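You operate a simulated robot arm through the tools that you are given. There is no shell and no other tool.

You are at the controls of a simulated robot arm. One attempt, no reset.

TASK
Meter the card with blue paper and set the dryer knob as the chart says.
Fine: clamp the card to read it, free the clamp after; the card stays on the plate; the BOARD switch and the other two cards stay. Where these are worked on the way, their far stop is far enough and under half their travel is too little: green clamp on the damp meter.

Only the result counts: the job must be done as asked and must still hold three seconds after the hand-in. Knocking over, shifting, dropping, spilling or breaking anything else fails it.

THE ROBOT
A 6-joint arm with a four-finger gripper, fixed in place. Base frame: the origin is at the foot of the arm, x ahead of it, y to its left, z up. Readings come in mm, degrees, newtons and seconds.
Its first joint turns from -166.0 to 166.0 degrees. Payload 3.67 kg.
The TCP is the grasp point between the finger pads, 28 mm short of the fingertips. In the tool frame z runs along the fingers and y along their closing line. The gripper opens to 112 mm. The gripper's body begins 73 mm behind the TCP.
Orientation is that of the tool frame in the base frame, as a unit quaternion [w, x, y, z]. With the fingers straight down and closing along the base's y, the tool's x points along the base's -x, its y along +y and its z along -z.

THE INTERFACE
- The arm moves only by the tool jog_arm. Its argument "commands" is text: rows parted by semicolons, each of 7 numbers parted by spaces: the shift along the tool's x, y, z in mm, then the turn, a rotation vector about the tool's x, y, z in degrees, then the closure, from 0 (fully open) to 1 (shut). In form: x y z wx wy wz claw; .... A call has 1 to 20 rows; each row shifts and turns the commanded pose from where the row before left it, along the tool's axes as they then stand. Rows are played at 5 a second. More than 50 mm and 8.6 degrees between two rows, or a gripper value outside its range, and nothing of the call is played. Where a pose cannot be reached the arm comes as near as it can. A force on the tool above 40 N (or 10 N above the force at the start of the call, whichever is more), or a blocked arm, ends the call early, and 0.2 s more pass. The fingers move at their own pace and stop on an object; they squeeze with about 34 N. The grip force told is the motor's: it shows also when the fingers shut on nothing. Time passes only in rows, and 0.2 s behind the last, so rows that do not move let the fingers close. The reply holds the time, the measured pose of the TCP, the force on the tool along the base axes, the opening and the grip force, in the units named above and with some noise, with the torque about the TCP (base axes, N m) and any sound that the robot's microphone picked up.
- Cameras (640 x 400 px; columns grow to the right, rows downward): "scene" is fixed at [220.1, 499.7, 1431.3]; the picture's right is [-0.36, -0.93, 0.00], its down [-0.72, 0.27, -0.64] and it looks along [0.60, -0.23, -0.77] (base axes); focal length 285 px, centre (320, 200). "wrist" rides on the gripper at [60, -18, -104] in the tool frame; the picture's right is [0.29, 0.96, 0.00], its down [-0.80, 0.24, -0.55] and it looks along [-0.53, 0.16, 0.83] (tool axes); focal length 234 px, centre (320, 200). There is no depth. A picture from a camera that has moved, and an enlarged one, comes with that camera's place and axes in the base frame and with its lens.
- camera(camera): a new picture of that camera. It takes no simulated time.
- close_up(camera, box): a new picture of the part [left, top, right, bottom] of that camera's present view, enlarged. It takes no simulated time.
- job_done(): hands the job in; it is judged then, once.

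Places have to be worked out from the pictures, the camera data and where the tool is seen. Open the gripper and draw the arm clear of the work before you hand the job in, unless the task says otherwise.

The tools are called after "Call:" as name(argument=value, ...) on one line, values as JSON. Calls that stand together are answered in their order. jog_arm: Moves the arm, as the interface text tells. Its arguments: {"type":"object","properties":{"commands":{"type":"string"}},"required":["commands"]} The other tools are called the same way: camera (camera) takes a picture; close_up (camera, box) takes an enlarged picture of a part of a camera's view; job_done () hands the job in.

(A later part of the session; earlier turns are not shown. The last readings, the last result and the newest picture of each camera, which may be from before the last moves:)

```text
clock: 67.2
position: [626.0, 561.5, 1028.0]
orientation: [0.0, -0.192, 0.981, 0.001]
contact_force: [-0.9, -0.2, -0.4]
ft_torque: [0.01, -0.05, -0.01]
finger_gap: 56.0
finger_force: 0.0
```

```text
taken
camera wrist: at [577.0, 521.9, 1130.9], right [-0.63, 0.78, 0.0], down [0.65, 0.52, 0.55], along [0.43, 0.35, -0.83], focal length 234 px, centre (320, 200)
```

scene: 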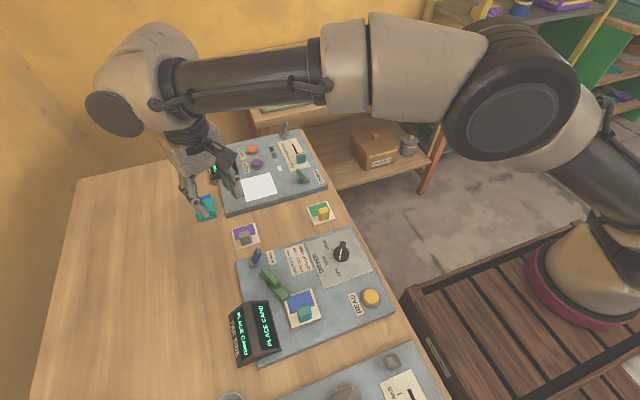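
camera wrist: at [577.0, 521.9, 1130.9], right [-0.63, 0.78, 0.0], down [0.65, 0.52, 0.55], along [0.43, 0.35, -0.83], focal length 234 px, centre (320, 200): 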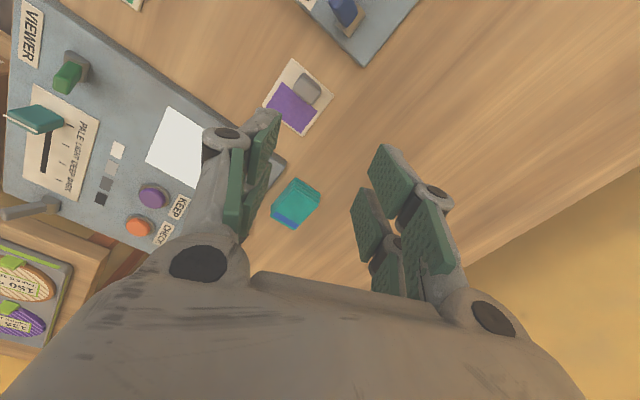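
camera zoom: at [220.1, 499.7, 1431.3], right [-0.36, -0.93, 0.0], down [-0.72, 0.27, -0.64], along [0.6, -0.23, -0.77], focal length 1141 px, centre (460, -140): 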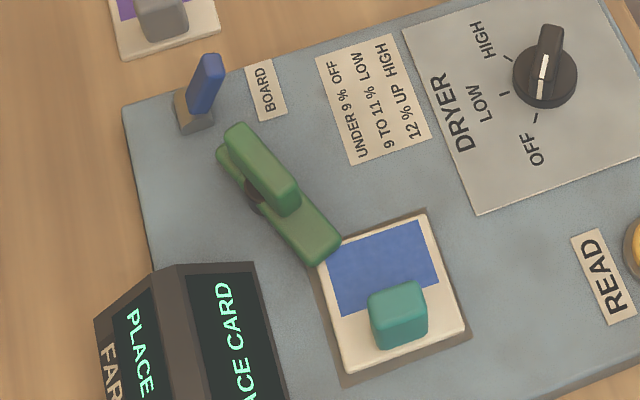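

The BOARD switch is unchanged. I'll zoom in on the bar tip and card to see whether the bar touches or only meets the card's edge.

Call:
close_up(camera="scene", box=[275, 275, 315, 315])

Call:
close_up(camera="scene", box=[280, 285, 330, 335])

```text
10.00 times, centred on (295, 295) of scene
camera zoom: at [220.1, 499.7, 1431.3], right [-0.36, -0.93, 0.0], down [-0.72, 0.27, -0.64], along [0.6, -0.23, -0.77], focal length 2853 px, centre (570, -750)
```

zoom: 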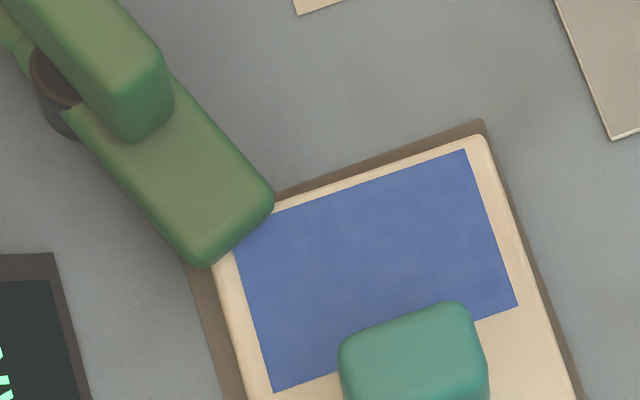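

```text
8.00 times, centred on (305, 310) of scene
camera zoom: at [220.1, 499.7, 1431.3], right [-0.36, -0.93, 0.0], down [-0.72, 0.27, -0.64], along [0.6, -0.23, -0.77], focal length 2282 px, centre (440, -680)
```

zoom: 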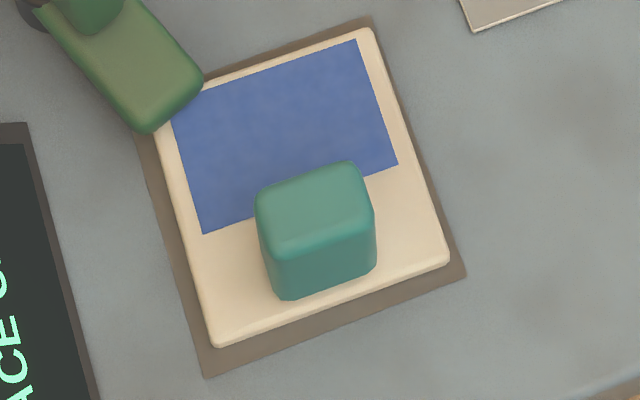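

Everything looks properly seated, so the meter may just need READ pressed to respond. READ is at about (383, 330), roughly 505 mm from the base axis, so I'll need to tilt the fingers inward by about 25° to reach it. I'll move that way with the fingers closed and look.

Call:
jog_arm(commands="38 -15.4 0 0 0 0 0.8; 38 -15.4 0 0 0 0 1; 38 -15.4 0 0 0 0 1; 38 -15.4 0 0 0 0 1; 38 -15.4 0 0 0 0 1; 37.8 -15.3 0 0 0 0 1; 0 0 0 0 0 -6.2 1; 0 0 0 0 0 -6.2 1; 0 0 0 0 0 -6.2 1; 0 0 0 0 8.3 0 1; 0 0 0 0 8.3 0 1; 0 0 0 0 8.4 0 1; 0 0 0 0 0 0 1")

Call:
camera(camera="wrist")

Call:
camera(camera="scene")

```text
clock: 70.0
position: [447.3, 389.9, 1026.4]
orientation: [-0.204, -0.338, 0.916, -0.075]
contact_force: [-0.3, 0.1, -0.5]
ft_torque: [0.02, -0.01, 0.02]
finger_gap: 0.1
finger_force: 34.1
```

```text
taken
camera wrist: at [451.2, 369.6, 1144.7], right [-0.82, 0.56, 0.12], down [0.57, 0.8, 0.16], along [-0.01, 0.21, -0.98], focal length 234 px, centre (320, 200)
```

wrist: 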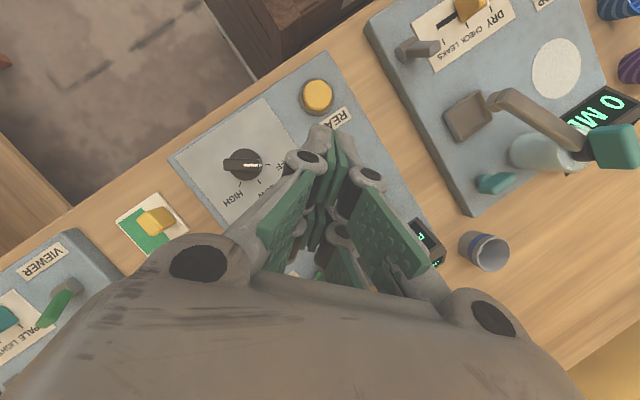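

```text
taken
```

scene: 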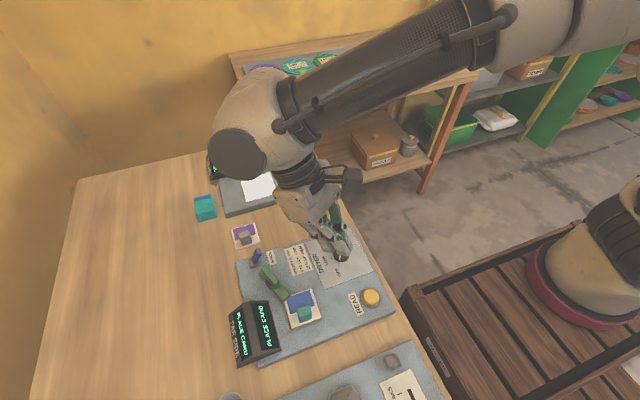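

The tilt is reachable, and READ measures near (385, 330) from this view. I'll bring the tilted closed fingertips to about 30 mm above it.

Call:
jog_arm(commands="8.7 -1.2 28.4 0 0 0 1; 8.7 -1.2 28.4 0 0 0 1; 8.7 -1.2 28.4 0 0 0 1; 8.6 -1.2 28.3 0 0 0 1; 0 0 0 0 0 0 1")

Call:
camera(camera="wrist")

Call:
close_up(camera="scene", box=[220, 240, 420, 370])

```text
clock: 71.2
position: [389.1, 333.8, 938.7]
orientation: [-0.203, -0.339, 0.916, -0.074]
contact_force: [0.0, 0.0, -0.1]
ft_torque: [-0.03, 0.0, -0.02]
finger_gap: 0.0
finger_force: 33.8
```

```text
taken
camera wrist: at [392.8, 313.7, 1056.5], right [-0.82, 0.56, 0.12], down [0.57, 0.8, 0.17], along [-0.01, 0.21, -0.98], focal length 234 px, centre (320, 200)
```

wrist: 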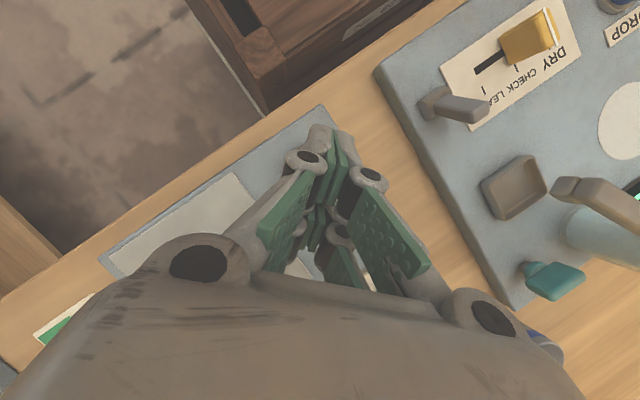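

```text
3.08 times, centred on (320, 305) of scene
camera zoom: at [220.1, 499.7, 1431.3], right [-0.36, -0.93, 0.0], down [-0.72, 0.27, -0.64], along [0.6, -0.23, -0.77], focal length 878 px, centre (320, -123)
```

zoom: 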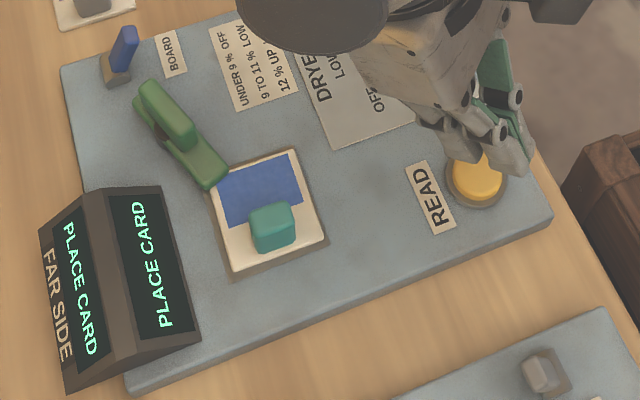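

The tips are above the button area; I'll enlarge to check their lateral alignment with READ.

Call:
close_up(camera="scene", box=[345, 260, 405, 320])

Call:
close_up(camera="wrist", box=[270, 100, 400, 210])

```text
6.67 times, centred on (375, 290) of scene
camera zoom: at [220.1, 499.7, 1431.3], right [-0.36, -0.93, 0.0], down [-0.72, 0.27, -0.64], along [0.6, -0.23, -0.77], focal length 1902 px, centre (-47, -400)
```

zoom: 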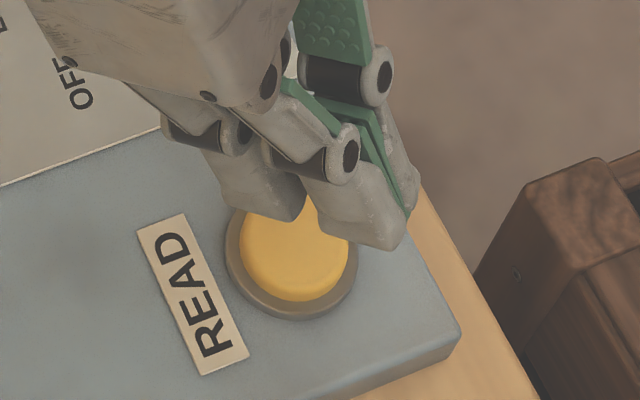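

```text
3.64 times, centred on (335, 155) of wrist
camera zoom: at [392.8, 313.7, 1056.5], right [-0.82, 0.56, 0.12], down [0.57, 0.8, 0.17], along [-0.01, 0.21, -0.98], focal length 852 px, centre (266, 364)
```

zoom: 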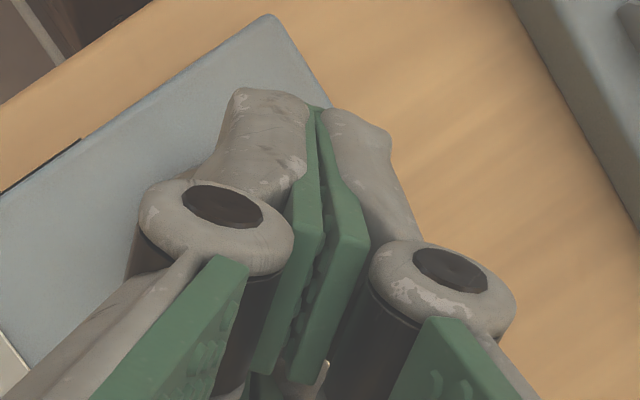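

The lowest fingertip edge is over the button's centre, at about z≈909. I'll go straight down in the base frame, quickly at first, then in 2 mm steps.

Call:
jog_arm(commands="-2.55 0 5.44 0 0 0 1; -2.55 0 5.44 0 0 0 1; -2.55 0 5.44 0 0 0 1; -1.7 0 3.63 0 0 0 1; 0 0 0 0 0 0 1")

Call:
close_up(camera="scene", box=[345, 260, 405, 320])

```text
clock: 72.4
position: [388.5, 334.9, 915.6]
orientation: [-0.203, -0.338, 0.916, -0.074]
contact_force: [-0.5, -0.2, -0.1]
ft_torque: [0.0, -0.01, 0.01]
finger_gap: 0.1
finger_force: 34.1
```

```text
6.67 times, centred on (375, 290) of scene
camera zoom: at [220.1, 499.7, 1431.3], right [-0.36, -0.93, 0.0], down [-0.72, 0.27, -0.64], along [0.6, -0.23, -0.77], focal length 1902 px, centre (-47, -400)
```

zoom: 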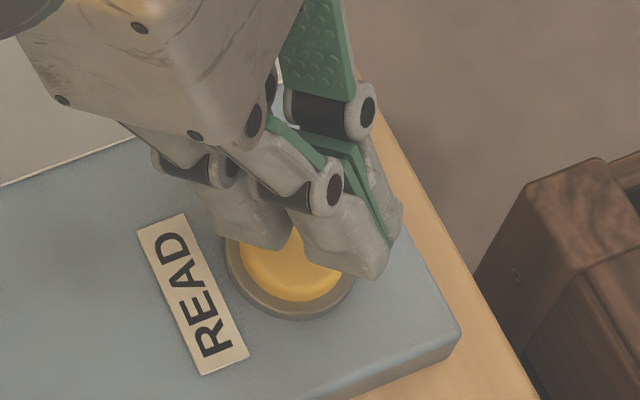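

No contact yet. I'll descend in 2 mm steps.

Call:
jog_arm(commands="-0.85 0 1.81 0 0 0 1; -0.85 0 1.81 0 0 0 1; -0.85 0 1.81 0 0 0 1; -0.85 0 1.81 0 0 0 1; 0 0 0 0 0 0 1")

Call:
close_up(camera="scene", box=[220, 240, 420, 370])

```text
clock: 73.6
position: [389.2, 335.0, 907.5]
orientation: [-0.203, -0.338, 0.916, -0.074]
contact_force: [-0.4, -0.1, 0.4]
ft_torque: [-0.01, 0.0, 0.02]
finger_gap: 0.1
finger_force: 33.3
```

```text
3.08 times, centred on (320, 305) of scene
camera zoom: at [220.1, 499.7, 1431.3], right [-0.36, -0.93, 0.0], down [-0.72, 0.27, -0.64], along [0.6, -0.23, -0.77], focal length 878 px, centre (320, -123)
```

zoom: 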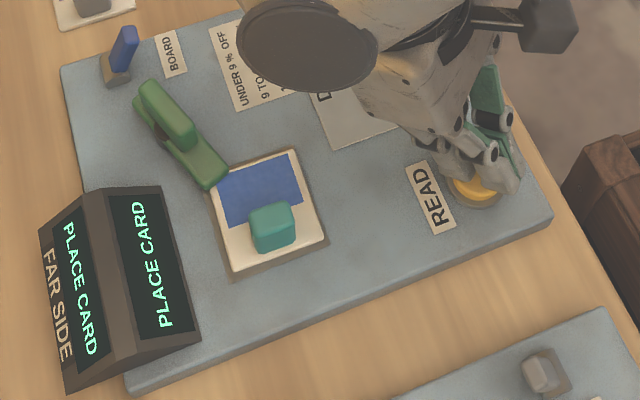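

Still no contact at TCP z=907.5; continuing down in small steps.

Call:
jog_arm(commands="-0.64 0 1.36 0 0 0 1; -0.64 0 1.36 0 0 0 1; -0.64 0 1.36 0 0 0 1; 0 0 0 0 0 0 1")

Call:
close_up(camera="scene", box=[220, 240, 420, 370])

```text
clock: 74.6
position: [389.6, 333.6, 902.5]
orientation: [-0.203, -0.339, 0.916, -0.075]
contact_force: [1.2, 0.0, 1.4]
ft_torque: [0.03, -0.08, -0.03]
finger_gap: 0.0
finger_force: 34.5
heard: click
```

```text
3.08 times, centred on (320, 305) of scene
camera zoom: at [220.1, 499.7, 1431.3], right [-0.36, -0.93, 0.0], down [-0.72, 0.27, -0.64], along [0.6, -0.23, -0.77], focal length 878 px, centre (320, -123)
```

zoom: 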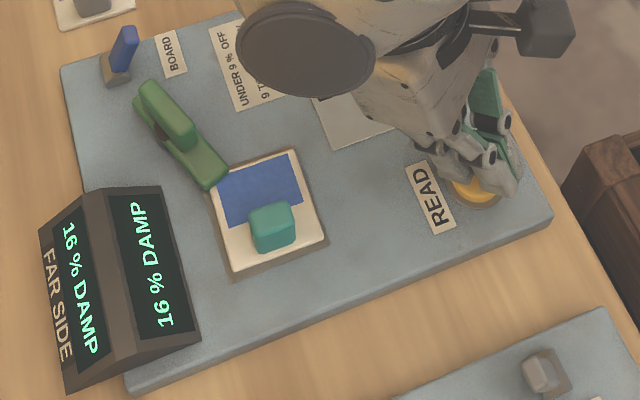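

A click was heard and the display changed. I'll enlarge it to read it precisely, along with the chart.

Call:
close_up(camera="scene", box=[225, 290, 295, 370])

Call:
close_up(camera="scene", box=[245, 235, 325, 285])

```text
5.00 times, centred on (260, 330) of scene
camera zoom: at [220.1, 499.7, 1431.3], right [-0.36, -0.93, 0.0], down [-0.72, 0.27, -0.64], along [0.6, -0.23, -0.77], focal length 1427 px, centre (620, -450)
```

zoom: 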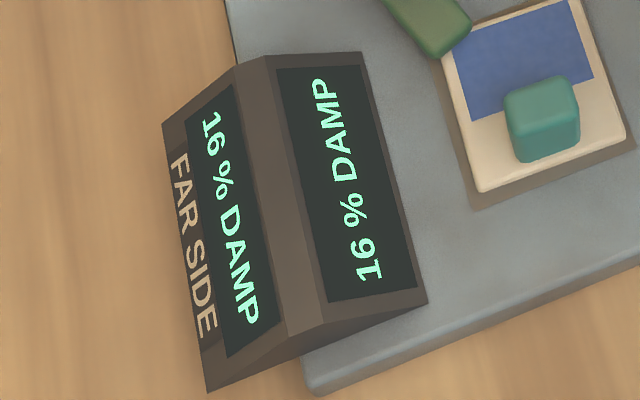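

```text
8.00 times, centred on (285, 260) of scene
camera zoom: at [220.1, 499.7, 1431.3], right [-0.36, -0.93, 0.0], down [-0.72, 0.27, -0.64], along [0.6, -0.23, -0.77], focal length 2282 px, centre (600, -280)
```

zoom: 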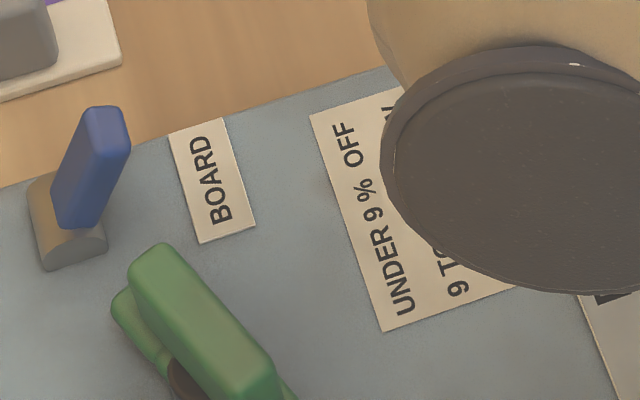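

The meter reads 16 % DAMP, which the chart puts at "12 % UP: HIGH". I'll lift off the button straight up, then look at the display and knob again.

Call:
jog_arm(commands="4.2 0 -9.1 0 0 0 1; 8.5 0 -18.1 0 0 0 1; 8.5 0 -18.1 0 0 0 1; 8.5 0 -18.1 0 0 0 1; 8.5 0 -18.1 0 0 0 1; 0 0 0 0 0 0 1")

Call:
close_up(camera="scene", box=[220, 240, 420, 370])

Call:
camera(camera="wrist")

```text
clock: 76.0
position: [391.3, 334.4, 993.2]
orientation: [-0.203, -0.338, 0.916, -0.074]
contact_force: [-0.7, 0.0, 0.4]
ft_torque: [0.02, 0.0, -0.03]
finger_gap: 0.1
finger_force: 34.8
```

```text
3.08 times, centred on (320, 305) of scene
camera zoom: at [220.1, 499.7, 1431.3], right [-0.36, -0.93, 0.0], down [-0.72, 0.27, -0.64], along [0.6, -0.23, -0.77], focal length 878 px, centre (320, -123)
```

zoom: 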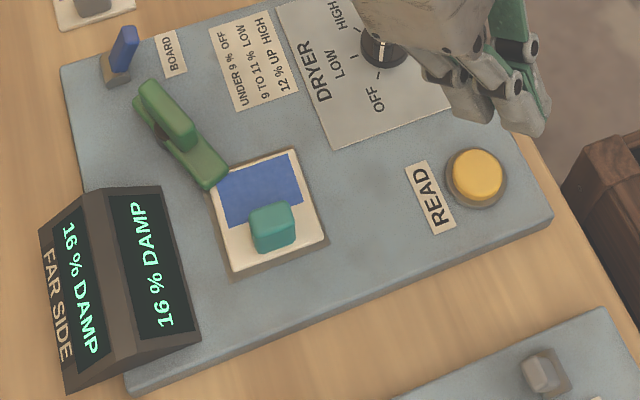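

```text
taken
camera wrist: at [393.8, 315.1, 1112.2], right [-0.82, 0.56, 0.12], down [0.57, 0.8, 0.17], along [-0.01, 0.21, -0.98], focal length 234 px, centre (320, 200)
```

wrist: 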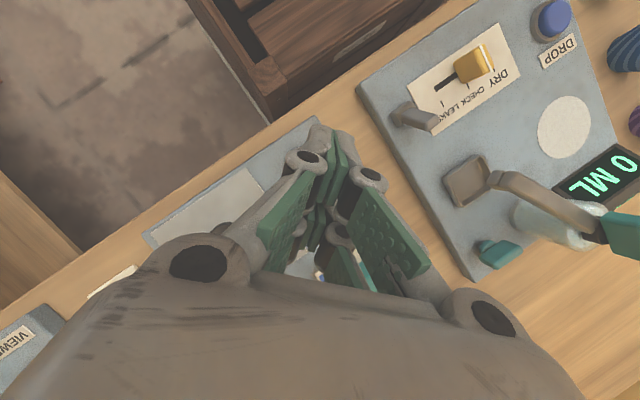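

The reading of 16 % holds, so the dryer goes to HIGH. First I'll free the clamp: move back over its pivot, untilt, and align with the bar at about −157°.

Call:
jog_arm(commands="-31.3 13.6 -19.1 0 0 0 0.9; -31.3 13.6 -19.1 0 0 0 0.8; -31.3 13.6 -19.1 0 0 0 0.7; -31.3 13.6 -19.1 0 0 0 0.64; -31.2 13.8 -18.9 0 0 0 0.64; 0 0 0 0 -8.3 0 0.64; 0 0 0 0 -8.3 0 0.64; 0 0 0 0 -8.4 0 0.64; 0 0 0 0 0 6 0.64; 0 0 0 0 0 6 0.64; 0 0 0 0 0 5 0.64; 0 0 0 0 0 0 0.64")

Call:
camera(camera="wrist")

Call:
close_up(camera="wrist", box=[230, 30, 430, 190])

```text
clock: 78.6
position: [482.9, 503.3, 1013.9]
orientation: [-0.001, -0.204, 0.979, 0.001]
contact_force: [-0.2, 0.3, -0.5]
ft_torque: [-0.04, 0.0, 0.01]
finger_gap: 40.3
finger_force: 0.1
```

```text
taken
camera wrist: at [436.2, 464.2, 1117.4], right [-0.65, 0.76, 0.0], down [0.64, 0.54, 0.55], along [0.42, 0.36, -0.83], focal length 234 px, centre (320, 200)
```

wrist: 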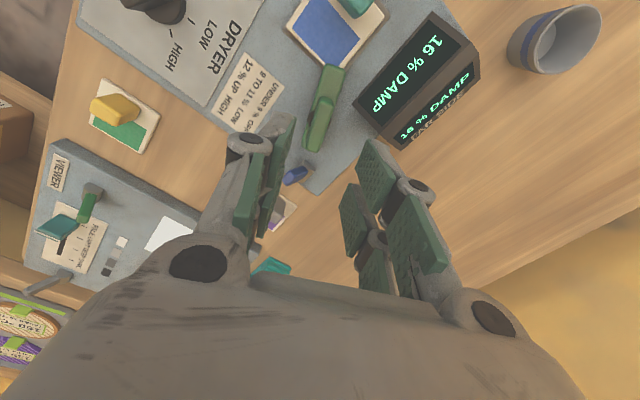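

```text
2.50 times, centred on (330, 110) of wrist
camera zoom: at [436.2, 464.2, 1117.4], right [-0.65, 0.76, 0.0], down [0.64, 0.54, 0.55], along [0.42, 0.36, -0.83], focal length 585 px, centre (295, 425)
```

zoom: 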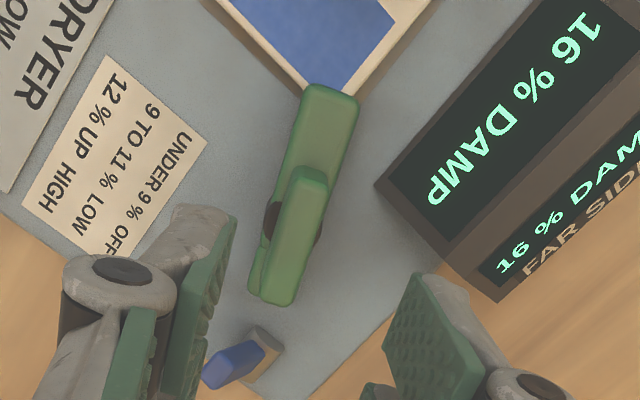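

By dead reckoning I'm within 1 mm of the pivot, and the view shows the fin centred and aligned. I'll descend to z≈911 and grip it.

Call:
jog_arm(commands="0 0 25 0 0 0 0.68; 0 0 25 0 0 0 0.68; 0 0 25 0 0 0 0.68; 0 0 15 0 0 0 0.68; 0 0 8 0 0 0 0.68; 0 0 4 0 0 0 0.68; 0 0 0 0 0 0 0.68; 0 0 0 0 0 0 0.85; 0 0 0 0 0 0 0.95; 0 0 0 0 0 0 0.95; 0 0 0 0 0 0 0.95")

```text
clock: 81.0
position: [484.0, 504.0, 912.3]
orientation: [0.0, -0.205, 0.979, 0.0]
contact_force: [2.8, -3.5, -3.0]
ft_torque: [-0.01, -0.35, 0.01]
finger_gap: 14.2
finger_force: 44.9
```

The fin is gripped with little load. I'll turn counter-clockwise in steps to free the clamp.

Call:
jog_arm(commands="0 0 0 0 0 -7 0.95; 0 0 0 0 0 -7 0.95; 0 0 0 0 0 -7 0.95; 0 0 0 0 0 -7 0.95; 0 0 0 0 0 -7 0.95; 0 0 0 0 0 0 0.95")

Call:
close_up(camera="scene", box=[220, 240, 420, 370])

```text
clock: 82.4
position: [484.4, 503.8, 913.6]
orientation: [0.0, -0.49, 0.872, 0.0]
contact_force: [21.1, -16.7, 8.5]
ft_torque: [-1.01, -0.25, -0.04]
finger_gap: 14.3
finger_force: 45.0
```

```text
3.08 times, centred on (320, 305) of scene
camera zoom: at [220.1, 499.7, 1431.3], right [-0.36, -0.93, 0.0], down [-0.72, 0.27, -0.64], along [0.6, -0.23, -0.77], focal length 878 px, centre (320, -123)
```

zoom: 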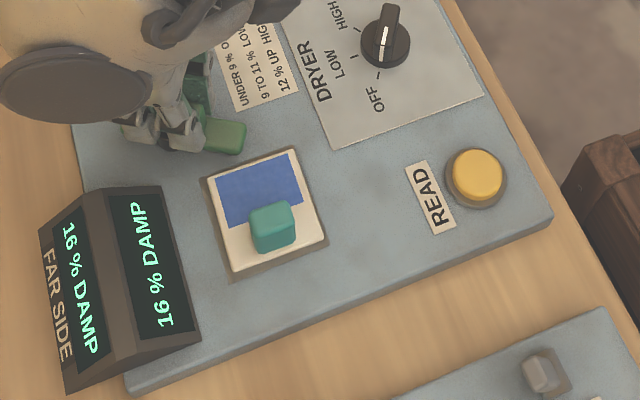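

The clamp is coming off the card and the reading stays. Side force has grown to about 27 N, so I'll shift to relieve it and keep turning.

Call:
jog_arm(commands="0.1 -1.3 -0.4 0 0 0 0.95; 0 0 0 0 0 0 0.95; 0 0 0 0 0 -7 0.95; 0 0 0 0 0 -7 0.95; 0 0 0 0 0 0 0.95")

```text
clock: 83.6
position: [485.2, 503.9, 912.1]
orientation: [-0.001, -0.592, 0.806, 0.001]
contact_force: [14.4, -12.1, -0.7]
ft_torque: [0.53, -0.59, -0.03]
finger_gap: 14.0
finger_force: 45.0
```

There's still a steady side load toward +x/−y; I'll shift another millimetre and continue.

Call:
jog_arm(commands="0.4 -0.9 0 0 0 0 0.95; 0 0 0 0 0 -7 0.95; 0 0 0 0 0 -7 0.95; 0 0 0 0 0 0 0.95")

```text
clock: 84.6
position: [485.6, 502.5, 912.3]
orientation: [0.001, -0.687, 0.727, 0.001]
contact_force: [12.1, -2.1, 12.0]
ft_torque: [-1.15, -0.22, -0.02]
finger_gap: 14.2
finger_force: 45.0
```

About 64° back now. I'll make small corrections and continue toward the open stop.

Call:
jog_arm(commands="0 -0.6 -0.5 0 0 0 0.95; 0 0 0 0 0 -7 0.95; 0 0 0 0 0 -7 0.95; 0 0 0 0 0 -6 0.95; 0 0 0 0 0 0 0.95")

Call:
close_up(camera="scene", box=[220, 240, 420, 370])

```text
clock: 85.8
position: [486.1, 502.9, 913.3]
orientation: [-0.001, 0.802, -0.598, 0.0]
contact_force: [6.9, 4.5, -8.9]
ft_torque: [1.44, 0.16, 0.02]
finger_gap: 14.0
finger_force: 45.3
```

```text
3.08 times, centred on (320, 305) of scene
camera zoom: at [220.1, 499.7, 1431.3], right [-0.36, -0.93, 0.0], down [-0.72, 0.27, -0.64], along [0.6, -0.23, -0.77], focal length 878 px, centre (320, -123)
```

zoom: 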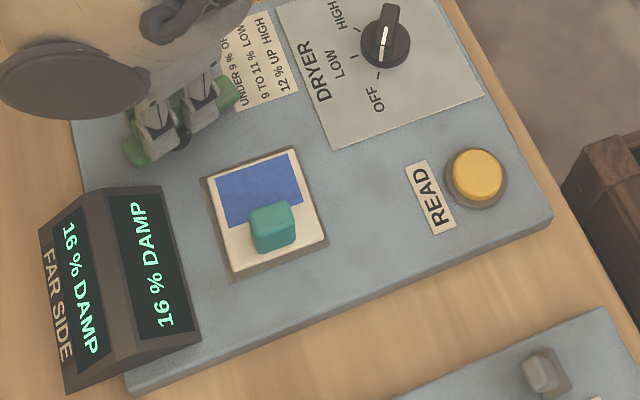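

Now at −73°, near the open stop (about −67°). I'll turn the last few degrees and watch the torque.

Call:
jog_arm(commands="0 -0.3 0.3 0 0 -3 0.95; 0 0 0 0 0 -3 0.95; 0 0 0 0 0 0 0.95")

```text
clock: 86.6
position: [486.2, 502.9, 911.8]
orientation: [-0.001, 0.832, -0.555, -0.001]
contact_force: [6.2, 8.2, 1.0]
ft_torque: [-0.56, -0.4, -1.61]
finger_gap: 14.0
finger_force: 44.7
```

Torque −1.6 N·m: the clamp is back at its open stop. I'll ease off 1°, release, and rise straight up.

Call:
jog_arm(commands="0 0 0 0 0 1.2 0.95; 0 0 0 0 0 0 0.85; 0 0 0 0 0 0 0.7; 0 0 0 0 0 0 0.68; 0 0 -15 0 0 0 0.68; 0 0 -25 0 0 0 0.68; 0 0 -25 0 0 0 0.6; 0 0 -25 0 0 0 0.5; 0 0 0 0 0 0 0.5")

Call:
close_up(camera="scene", box=[220, 230, 400, 370])

Call:
close_up(camera="scene", box=[310, 225, 380, 295])

```text
clock: 88.6
position: [484.7, 504.1, 1002.5]
orientation: [0.001, 0.826, -0.563, 0.0]
contact_force: [0.1, -0.3, 0.5]
ft_torque: [0.03, 0.01, -0.01]
finger_gap: 56.1
finger_force: 0.0
```

```text
2.86 times, centred on (310, 300) of scene
camera zoom: at [220.1, 499.7, 1431.3], right [-0.36, -0.93, 0.0], down [-0.72, 0.27, -0.64], along [0.6, -0.23, -0.77], focal length 815 px, centre (349, -86)
```

zoom: 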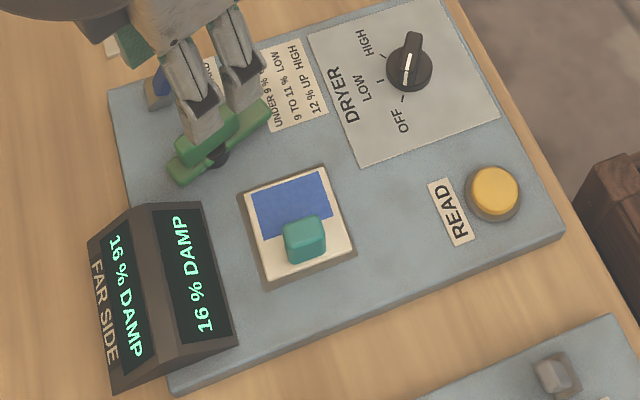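

```text
5.71 times, centred on (345, 260) of scene
camera zoom: at [220.1, 499.7, 1431.3], right [-0.36, -0.93, 0.0], down [-0.72, 0.27, -0.64], along [0.6, -0.23, -0.77], focal length 1630 px, centre (177, -143)
```

zoom: 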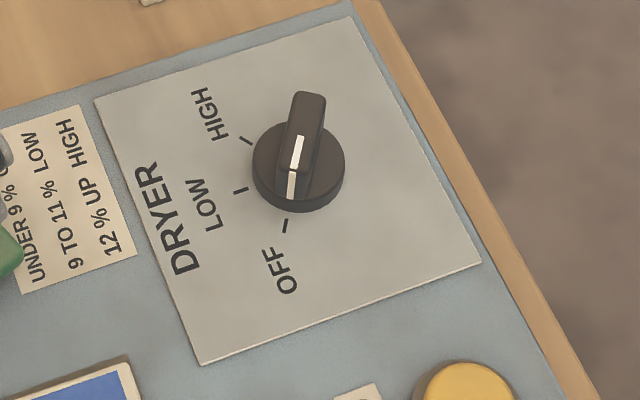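

The clamp is free and the card is still on the plate. The knob's white line points to OFF (about 145° from +x), LOW is at about 90° and HIGH at about 36°, with its centre near (494, 344). I'll move above it and align the gripper with its fin.

Call:
jog_arm(commands="37.8 12.4 0 0 0 0 0.5; 37.8 12.4 0 0 0 0 0.5; 37.8 12.4 0 0 0 0 0.5; 37.8 12.4 0 0 0 0 0.5; 0 0 0 0 0 -8.4 0.5; 0 0 0 0 0 -8.4 0.5; 0 0 0 0 0 -8.4 0.5; 0 0 0 0 0 -8.4 0.5; 0 0 0 0 0 0 0.5")

Call:
camera(camera="wrist")

Call:
camera(camera="scene")

```text
clock: 90.6
position: [495.7, 343.6, 1002.6]
orientation: [0.0, 0.954, -0.3, -0.001]
contact_force: [0.1, 0.4, -0.6]
ft_torque: [-0.03, -0.02, -0.01]
finger_gap: 56.0
finger_force: 0.0
```

```text
taken
camera wrist: at [554.5, 324.1, 1106.1], right [-0.31, -0.95, 0.0], down [-0.79, 0.26, 0.55], along [-0.53, 0.17, -0.83], focal length 234 px, centre (320, 200)
```

wrist: 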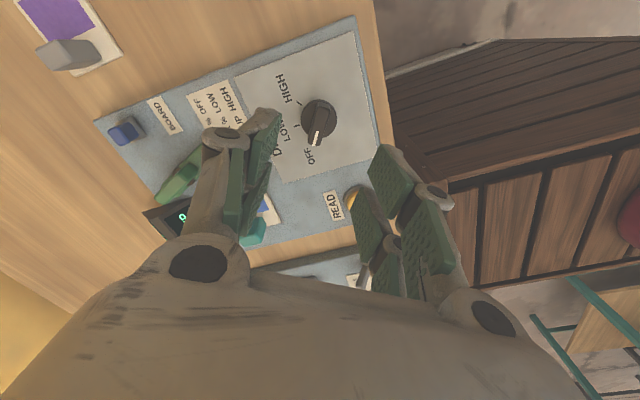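

```text
taken
```

scene: 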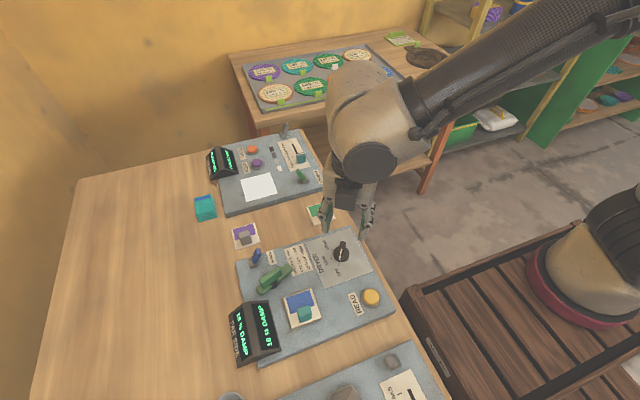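

Orientation achieved (tool x at −35°). I'll zoom in on the knob.

Call:
close_up(camera="wrist", box=[260, 70, 380, 180])

```text
3.64 times, centred on (320, 125) of wrist
camera zoom: at [554.5, 324.1, 1106.1], right [-0.31, -0.95, 0.0], down [-0.79, 0.26, 0.55], along [-0.53, 0.17, -0.83], focal length 852 px, centre (320, 473)
```

zoom: 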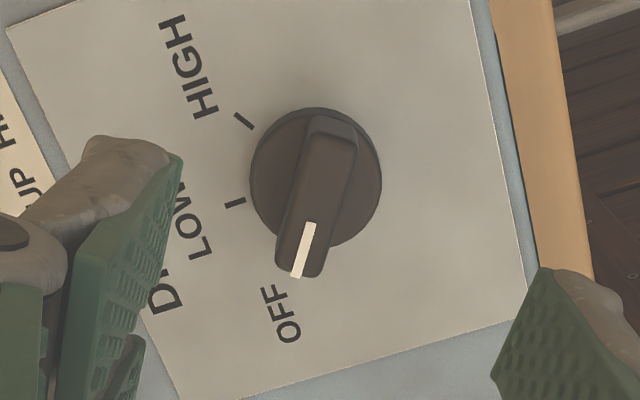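

The fin points exactly along tool −x at OFF, and the tick marks put HIGH 108° clockwise from here (54° per step). I'll centre on the knob, descend partway and check.

Call:
jog_arm(commands="2.5 -1.3 0 0 0 0 0.55; 0 0 20 0 0 0 0.6; 0 0 20 0 0 0 0.6; 0 0 12 0 0 0 0.6; 0 0 0 0 0 0 0.6")

Call:
close_up(camera="wrist", box=[240, 70, 400, 210])

Call:
close_up(camera="scene", box=[310, 205, 380, 275])

```text
clock: 91.8
position: [498.0, 343.5, 950.0]
orientation: [0.0, 0.954, -0.301, -0.001]
contact_force: [0.2, 0.5, 0.4]
ft_torque: [0.03, 0.0, -0.01]
finger_gap: 44.8
finger_force: 0.0
```

```text
2.86 times, centred on (320, 140) of wrist
camera zoom: at [556.7, 324.1, 1053.4], right [-0.31, -0.95, 0.0], down [-0.79, 0.26, 0.55], along [-0.53, 0.17, -0.83], focal length 669 px, centre (320, 371)
```

zoom: 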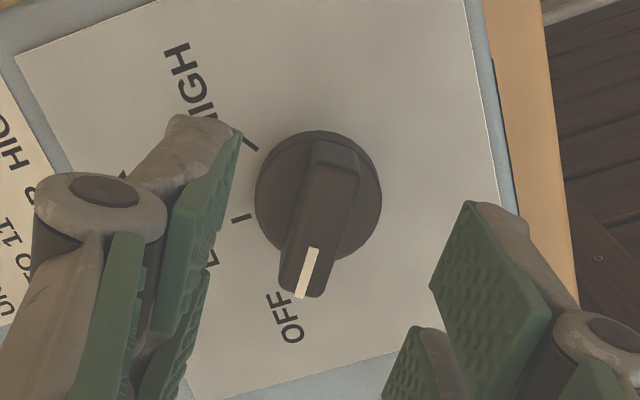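

```text
5.71 times, centred on (345, 240) of scene
camera zoom: at [220.1, 499.7, 1431.3], right [-0.36, -0.93, 0.0], down [-0.72, 0.27, -0.64], along [0.6, -0.23, -0.77], focal length 1630 px, centre (177, -29)
```

zoom: 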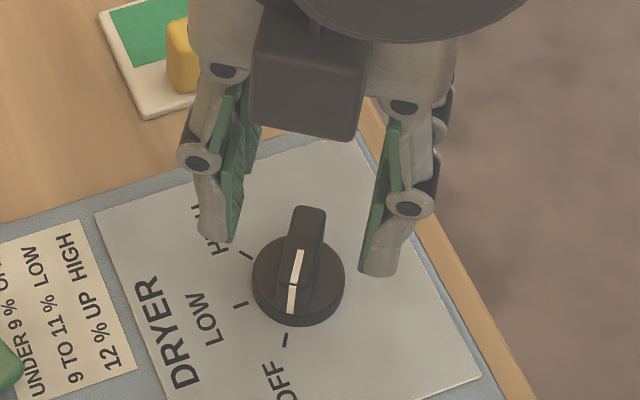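

The knob's axis is within 1 mm of the tool axis; the fin top looks to be about z≈890 and the disc top about 880. I'll descend until the tips are just above the disc (TCP z≈912), watching the force.

Call:
jog_arm(commands="0.5 0 12 0 0 0 0.65; 0 0 12 0 0 0 0.65; 0 0 8 0 0 0 0.65; 0 0 5 0 0 0 0.65; 0 0 0 0 0 0 0.65")

Call:
close_up(camera="scene", box=[310, 205, 380, 275])

Call:
close_up(camera="wrist", box=[240, 90, 400, 230])

```text
clock: 93.0
position: [497.7, 342.6, 911.6]
orientation: [0.0, 0.954, -0.301, 0.0]
contact_force: [-0.8, 0.4, 0.2]
ft_torque: [0.02, 0.0, 0.0]
finger_gap: 39.2
finger_force: 0.1
```

```text
5.71 times, centred on (345, 240) of scene
camera zoom: at [220.1, 499.7, 1431.3], right [-0.36, -0.93, 0.0], down [-0.72, 0.27, -0.64], along [0.6, -0.23, -0.77], focal length 1630 px, centre (177, -29)
```

zoom: 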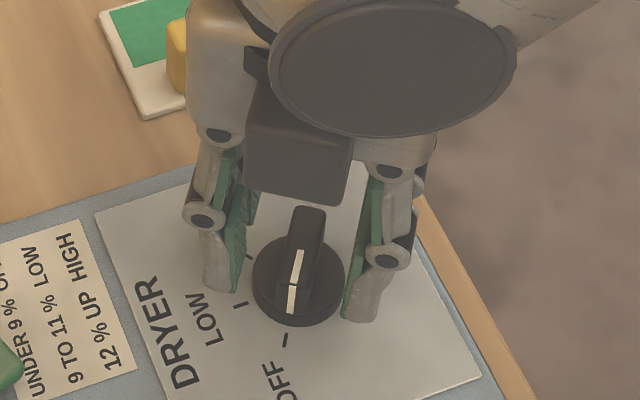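

```text
2.86 times, centred on (320, 160) of wrist
camera zoom: at [558.1, 324.2, 1016.0], right [-0.31, -0.95, 0.0], down [-0.79, 0.26, 0.55], along [-0.53, 0.17, -0.83], focal length 669 px, centre (320, 314)
```

zoom: 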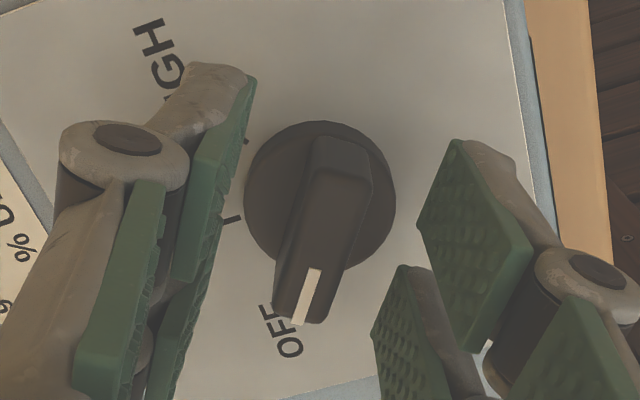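

The tips straddle the fin just above the disc. I'll make a 1 mm correction and close on the fin.

Call:
jog_arm(commands="1 0 0 0 0 0 0.65; 0 0 0 0 0 0 0.8; 0 0 0 0 0 0 0.95; 0 0 0 0 0 0 0.95; 0 0 0 0 0 0 0.95")

Call:
close_up(camera="wrist", box=[240, 90, 400, 230])

Call:
close_up(camera="scene", box=[310, 205, 380, 275])

```text
clock: 94.2
position: [499.9, 342.2, 913.4]
orientation: [0.0, 0.954, -0.3, 0.0]
contact_force: [-9.5, -10.7, -2.2]
ft_torque: [-0.26, 0.33, 0.06]
finger_gap: 13.1
finger_force: 45.0
```

```text
2.86 times, centred on (320, 160) of wrist
camera zoom: at [558.6, 322.9, 1016.1], right [-0.31, -0.95, 0.0], down [-0.79, 0.26, 0.55], along [-0.53, 0.17, -0.83], focal length 669 px, centre (320, 314)
```

zoom: 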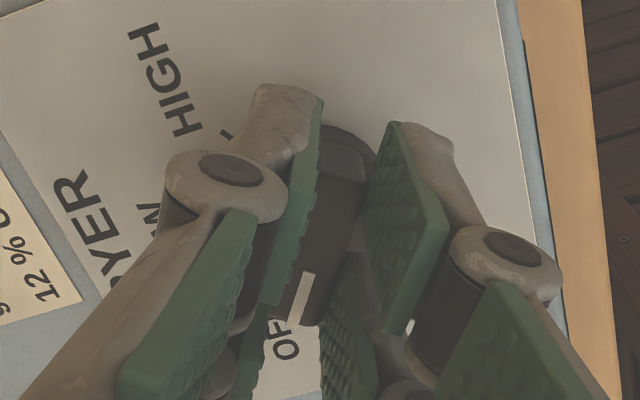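

```text
5.71 times, centred on (345, 240) of scene
camera zoom: at [220.1, 499.7, 1431.3], right [-0.36, -0.93, 0.0], down [-0.72, 0.27, -0.64], along [0.6, -0.23, -0.77], focal length 1630 px, centre (177, -29)
```

zoom: 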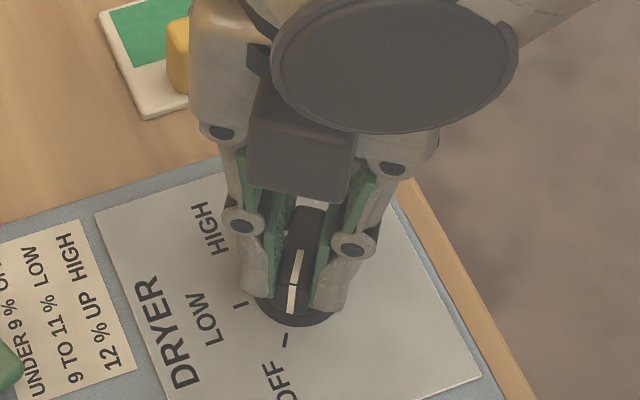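

The fin is gripped (13 mm). I'll relieve the 14 N side load with a 0.8 mm shift and begin turning clockwise toward HIGH.

Call:
jog_arm(commands="0 0.8 0 0 0 0 0.95; 0 0 0 0 0 7 0.95; 0 0 0 0 0 7 0.95; 0 0 0 0 0 7 0.95; 0 0 0 0 0 7 0.95; 0 0 0 0 0 0 0.95")

Call:
close_up(camera="scene", box=[310, 205, 380, 275])

```text
clock: 95.5
position: [498.6, 340.8, 913.3]
orientation: [0.002, 0.852, -0.523, -0.001]
contact_force: [-5.4, -4.2, 5.3]
ft_torque: [0.83, 0.59, 0.05]
finger_gap: 13.2
finger_force: 45.1
stopped in row 6: the force on the tool passed its limit at 41 N (the readings are from after the stop); the commanded pose is now the measured one
```

```text
5.71 times, centred on (345, 240) of scene
camera zoom: at [220.1, 499.7, 1431.3], right [-0.36, -0.93, 0.0], down [-0.72, 0.27, -0.64], along [0.6, -0.23, -0.77], focal length 1630 px, centre (177, -29)
```

zoom: 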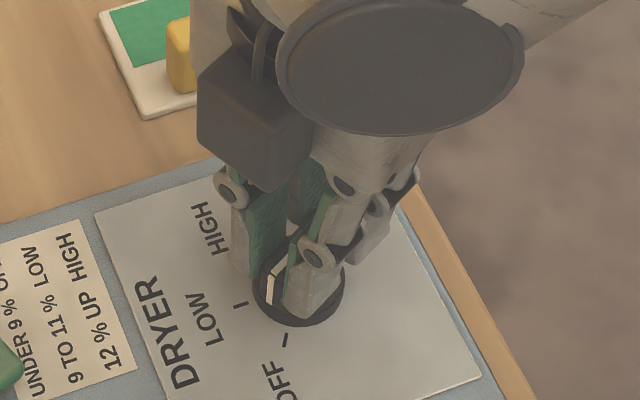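

The force limit stopped the turn at 28°. The loads show my tool is about 5 mm off the knob axis along the fin, so the axis is near (495, 344), as the tick marks suggested. I'll open slightly, shift onto the axis, and regrip.

Call:
jog_arm(commands="0 0 0 0 0 0 0.85; 0 0 0 0 0 0 0.75; 0 0 0 0 0 0 0.75; -2.3 0.9 0 0 0 0 0.75; -2.4 0.9 0 0 0 0 0.75; 0 0 0 0 0 0 0.75")

Call:
close_up(camera="wrist", box=[240, 90, 400, 230])

```text
clock: 96.9
position: [494.5, 344.3, 913.4]
orientation: [0.002, 0.852, -0.523, -0.001]
contact_force: [-0.3, -0.3, 0.9]
ft_torque: [0.01, 0.0, 0.04]
finger_gap: 28.2
finger_force: 0.0
```

```text
2.86 times, centred on (320, 160) of wrist
camera zoom: at [537.8, 299.9, 1016.7], right [-0.72, -0.69, 0.0], down [-0.57, 0.6, 0.55], along [-0.39, 0.4, -0.83], focal length 669 px, centre (320, 314)
```

zoom: 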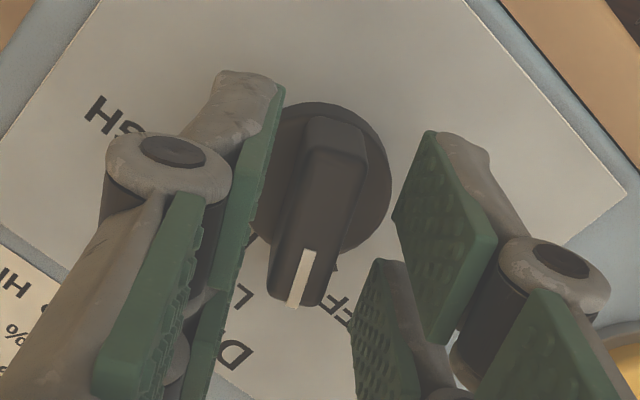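

The fin is now centred on the tool in both directions. I'll regrip and continue turning in smaller batches.

Call:
jog_arm(commands="0 0 0 0 0 0 0.85; 0 0 0 0 0 0 0.95; 0 0 0 0 0 0 0.95; 0 0 0 0 0 5 0.95; 0 0 0 0 0 5 0.95; 0 0 0 0 0 5 0.95; 0 0 0 0 0 0 0.95")

```text
clock: 98.5
position: [494.5, 344.6, 914.5]
orientation: [0.002, 0.777, -0.629, 0.0]
contact_force: [26.2, 7.0, 25.5]
ft_torque: [-0.89, -0.91, -0.02]
finger_gap: 13.1
finger_force: 44.4
```

There's 26 N toward +x and 25 N up; I'll shift about 1.2 mm in +x and raise about 1 mm to relieve both, then continue.

Call:
jog_arm(commands="0 -1.2 -1 0 0 0 0.95; 0 0 0 0 0 0 0.95; 0 0 0 0 0 5 0.95; 0 0 0 0 0 5 0.95; 0 0 0 0 0 0 0.95")

Call:
close_up(camera="scene", box=[310, 205, 380, 275])

```text
clock: 99.7
position: [494.7, 344.5, 913.4]
orientation: [0.002, 0.719, -0.695, -0.001]
contact_force: [10.2, 11.3, 14.4]
ft_torque: [1.44, -0.22, -0.01]
finger_gap: 13.1
finger_force: 44.9
```

```text
5.71 times, centred on (345, 240) of scene
camera zoom: at [220.1, 499.7, 1431.3], right [-0.36, -0.93, 0.0], down [-0.72, 0.27, -0.64], along [0.6, -0.23, -0.77], focal length 1630 px, centre (177, -29)
```

zoom: 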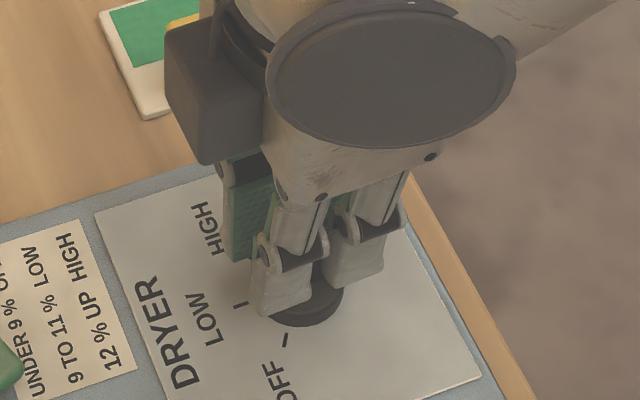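

Now near LOW (pointer at about 92°) with moderate loads. I'll make a small relief shift and continue toward HIGH.

Call:
jog_arm(commands="-0.5 -0.5 -0.6 0 0 0 0.95; 0 0 0 0 0 0 0.95; 0 0 0 0 0 5 0.95; 0 0 0 0 0 5 0.95; 0 0 0 0 0 5 0.95; 0 0 0 0 0 0 0.95")

```text
clock: 101.1
position: [495.1, 345.7, 912.9]
orientation: [-0.002, -0.622, 0.783, -0.001]
contact_force: [-4.5, 11.4, -17.5]
ft_torque: [1.35, -0.15, -0.03]
finger_gap: 12.9
finger_force: 45.2
```

Going well at −103°; the vertical load has reversed, so I'll lower 0.6 mm with a small shift and continue.

Call:
jog_arm(commands="-0.3 0.3 0.6 0 0 0 0.95; 0 0 0 0 0 5 0.95; 0 0 0 0 0 5 0.95; 0 0 0 0 0 5 0.95; 0 0 0 0 0 0 0.95")

```text
clock: 102.3
position: [494.9, 345.3, 913.9]
orientation: [-0.003, -0.514, 0.858, -0.001]
contact_force: [-2.2, 0.0, 1.3]
ft_torque: [-1.29, 0.67, -0.03]
finger_gap: 12.9
finger_force: 44.7
```

The forces are near zero at −118°. I'll continue another 20°.

Call:
jog_arm(commands="0 0 0 0 0 5 0.95; 0 0 0 0 0 5 0.95; 0 0 0 0 0 5 0.95; 0 0 0 0 0 5 0.95; 0 0 0 0 0 0 0.95")

Call:
close_up(camera="scene", box=[310, 205, 380, 275])

Call:
close_up(camera="wrist", box=[240, 70, 420, 230])

```text
clock: 103.5
position: [496.0, 344.8, 913.5]
orientation: [-0.003, -0.358, 0.934, -0.002]
contact_force: [-3.4, -10.6, -19.1]
ft_torque: [0.47, -0.76, -0.03]
finger_gap: 12.9
finger_force: 45.4
```

```text
5.71 times, centred on (345, 240) of scene
camera zoom: at [220.1, 499.7, 1431.3], right [-0.36, -0.93, 0.0], down [-0.72, 0.27, -0.64], along [0.6, -0.23, -0.77], focal length 1630 px, centre (177, -29)
```

zoom: 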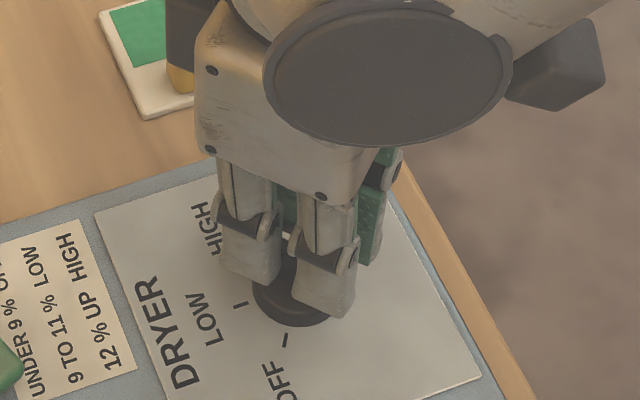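

```text
2.50 times, centred on (330, 150) of wrist
camera zoom: at [463.6, 292.5, 1017.1], right [-0.85, 0.52, 0.0], down [0.44, 0.71, 0.55], along [0.28, 0.47, -0.84], focal length 585 px, centre (295, 325)
```

zoom: 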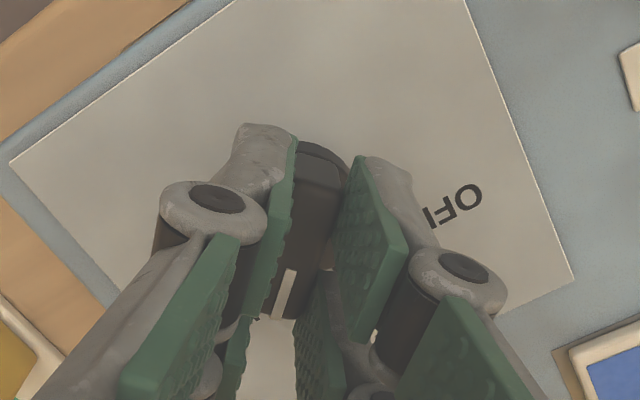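

The pointer is at about 42° and HIGH is at about 35–36°. I'll make small corrections, turn the last ~6.5°, and watch the torque.

Call:
jog_arm(commands="0.4 -0.2 0.7 0 0 0 0.95; 0 0 0 0 0 3.5 0.95; 0 0 0 0 0 3 0.95; 0 0 0 0 0 0 0.95; 0 0 0 0 0 0 0.95")

```text
clock: 104.7
position: [495.7, 344.6, 912.7]
orientation: [-0.002, -0.305, 0.952, 0.0]
contact_force: [3.8, -15.4, 15.4]
ft_torque: [-1.18, 0.93, -0.05]
finger_gap: 13.0
finger_force: 45.7
```

The pointer should be at about 35.5°. I'll relieve the residual load, open gently and rise to verify.

Call:
jog_arm(commands="0.3 -0.5 -0.7 0 0 0 0.95; 0 0 0 0 0 0 0.95; 0 0 0 0 0 0 0.85; 0 0 0 0 0 0 0.75; 0 0 0 0 0 0 0.65; 0 0 0 0 0 0 0.65; 0 0 -15 0 0 0 0.65; 0 0 -25 0 0 0 0.65; 0 0 -25 0 0 0 0.65; 0 0 -25 0 0 0 0.65; 0 0 0 0 0 0 0.65")

Call:
camera(camera="wrist")

Call:
close_up(camera="wrist", box=[260, 60, 400, 190])

Call:
close_up(camera="scene", box=[310, 225, 380, 295])

```text
clock: 107.1
position: [495.4, 344.1, 1005.0]
orientation: [-0.002, -0.304, 0.953, -0.001]
contact_force: [0.6, -0.4, 0.4]
ft_torque: [0.01, -0.05, -0.02]
finger_gap: 39.1
finger_force: 0.1
```

```text
taken
camera wrist: at [457.6, 295.9, 1107.5], right [-0.79, 0.61, 0.0], down [0.51, 0.66, 0.55], along [0.34, 0.44, -0.83], focal length 234 px, centre (320, 200)
```

wrist: 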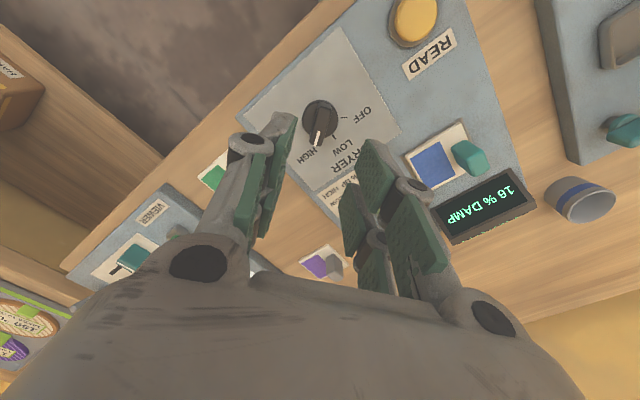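

```text
3.08 times, centred on (330, 125) of wrist
camera zoom: at [457.6, 295.9, 1107.5], right [-0.79, 0.61, 0.0], down [0.51, 0.66, 0.55], along [0.34, 0.44, -0.83], focal length 720 px, centre (289, 431)
```

zoom: 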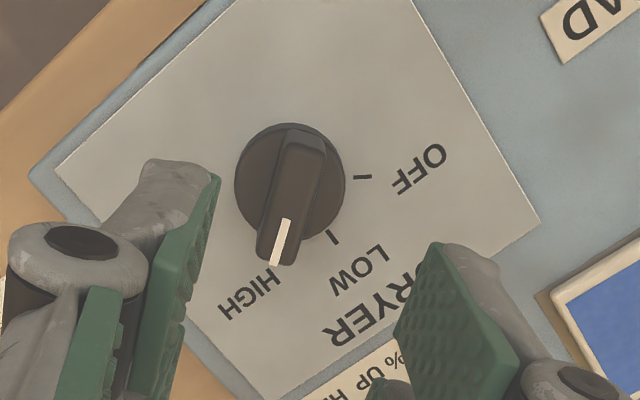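

```text
5.71 times, centred on (345, 260) of scene
camera zoom: at [220.1, 499.7, 1431.3], right [-0.36, -0.93, 0.0], down [-0.72, 0.27, -0.64], along [0.6, -0.23, -0.77], focal length 1630 px, centre (177, -143)
```

zoom: 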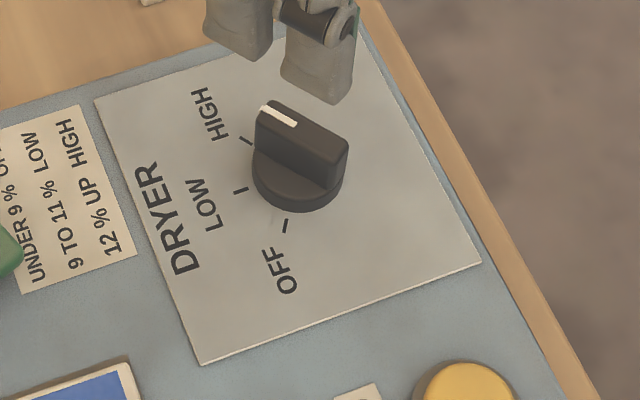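

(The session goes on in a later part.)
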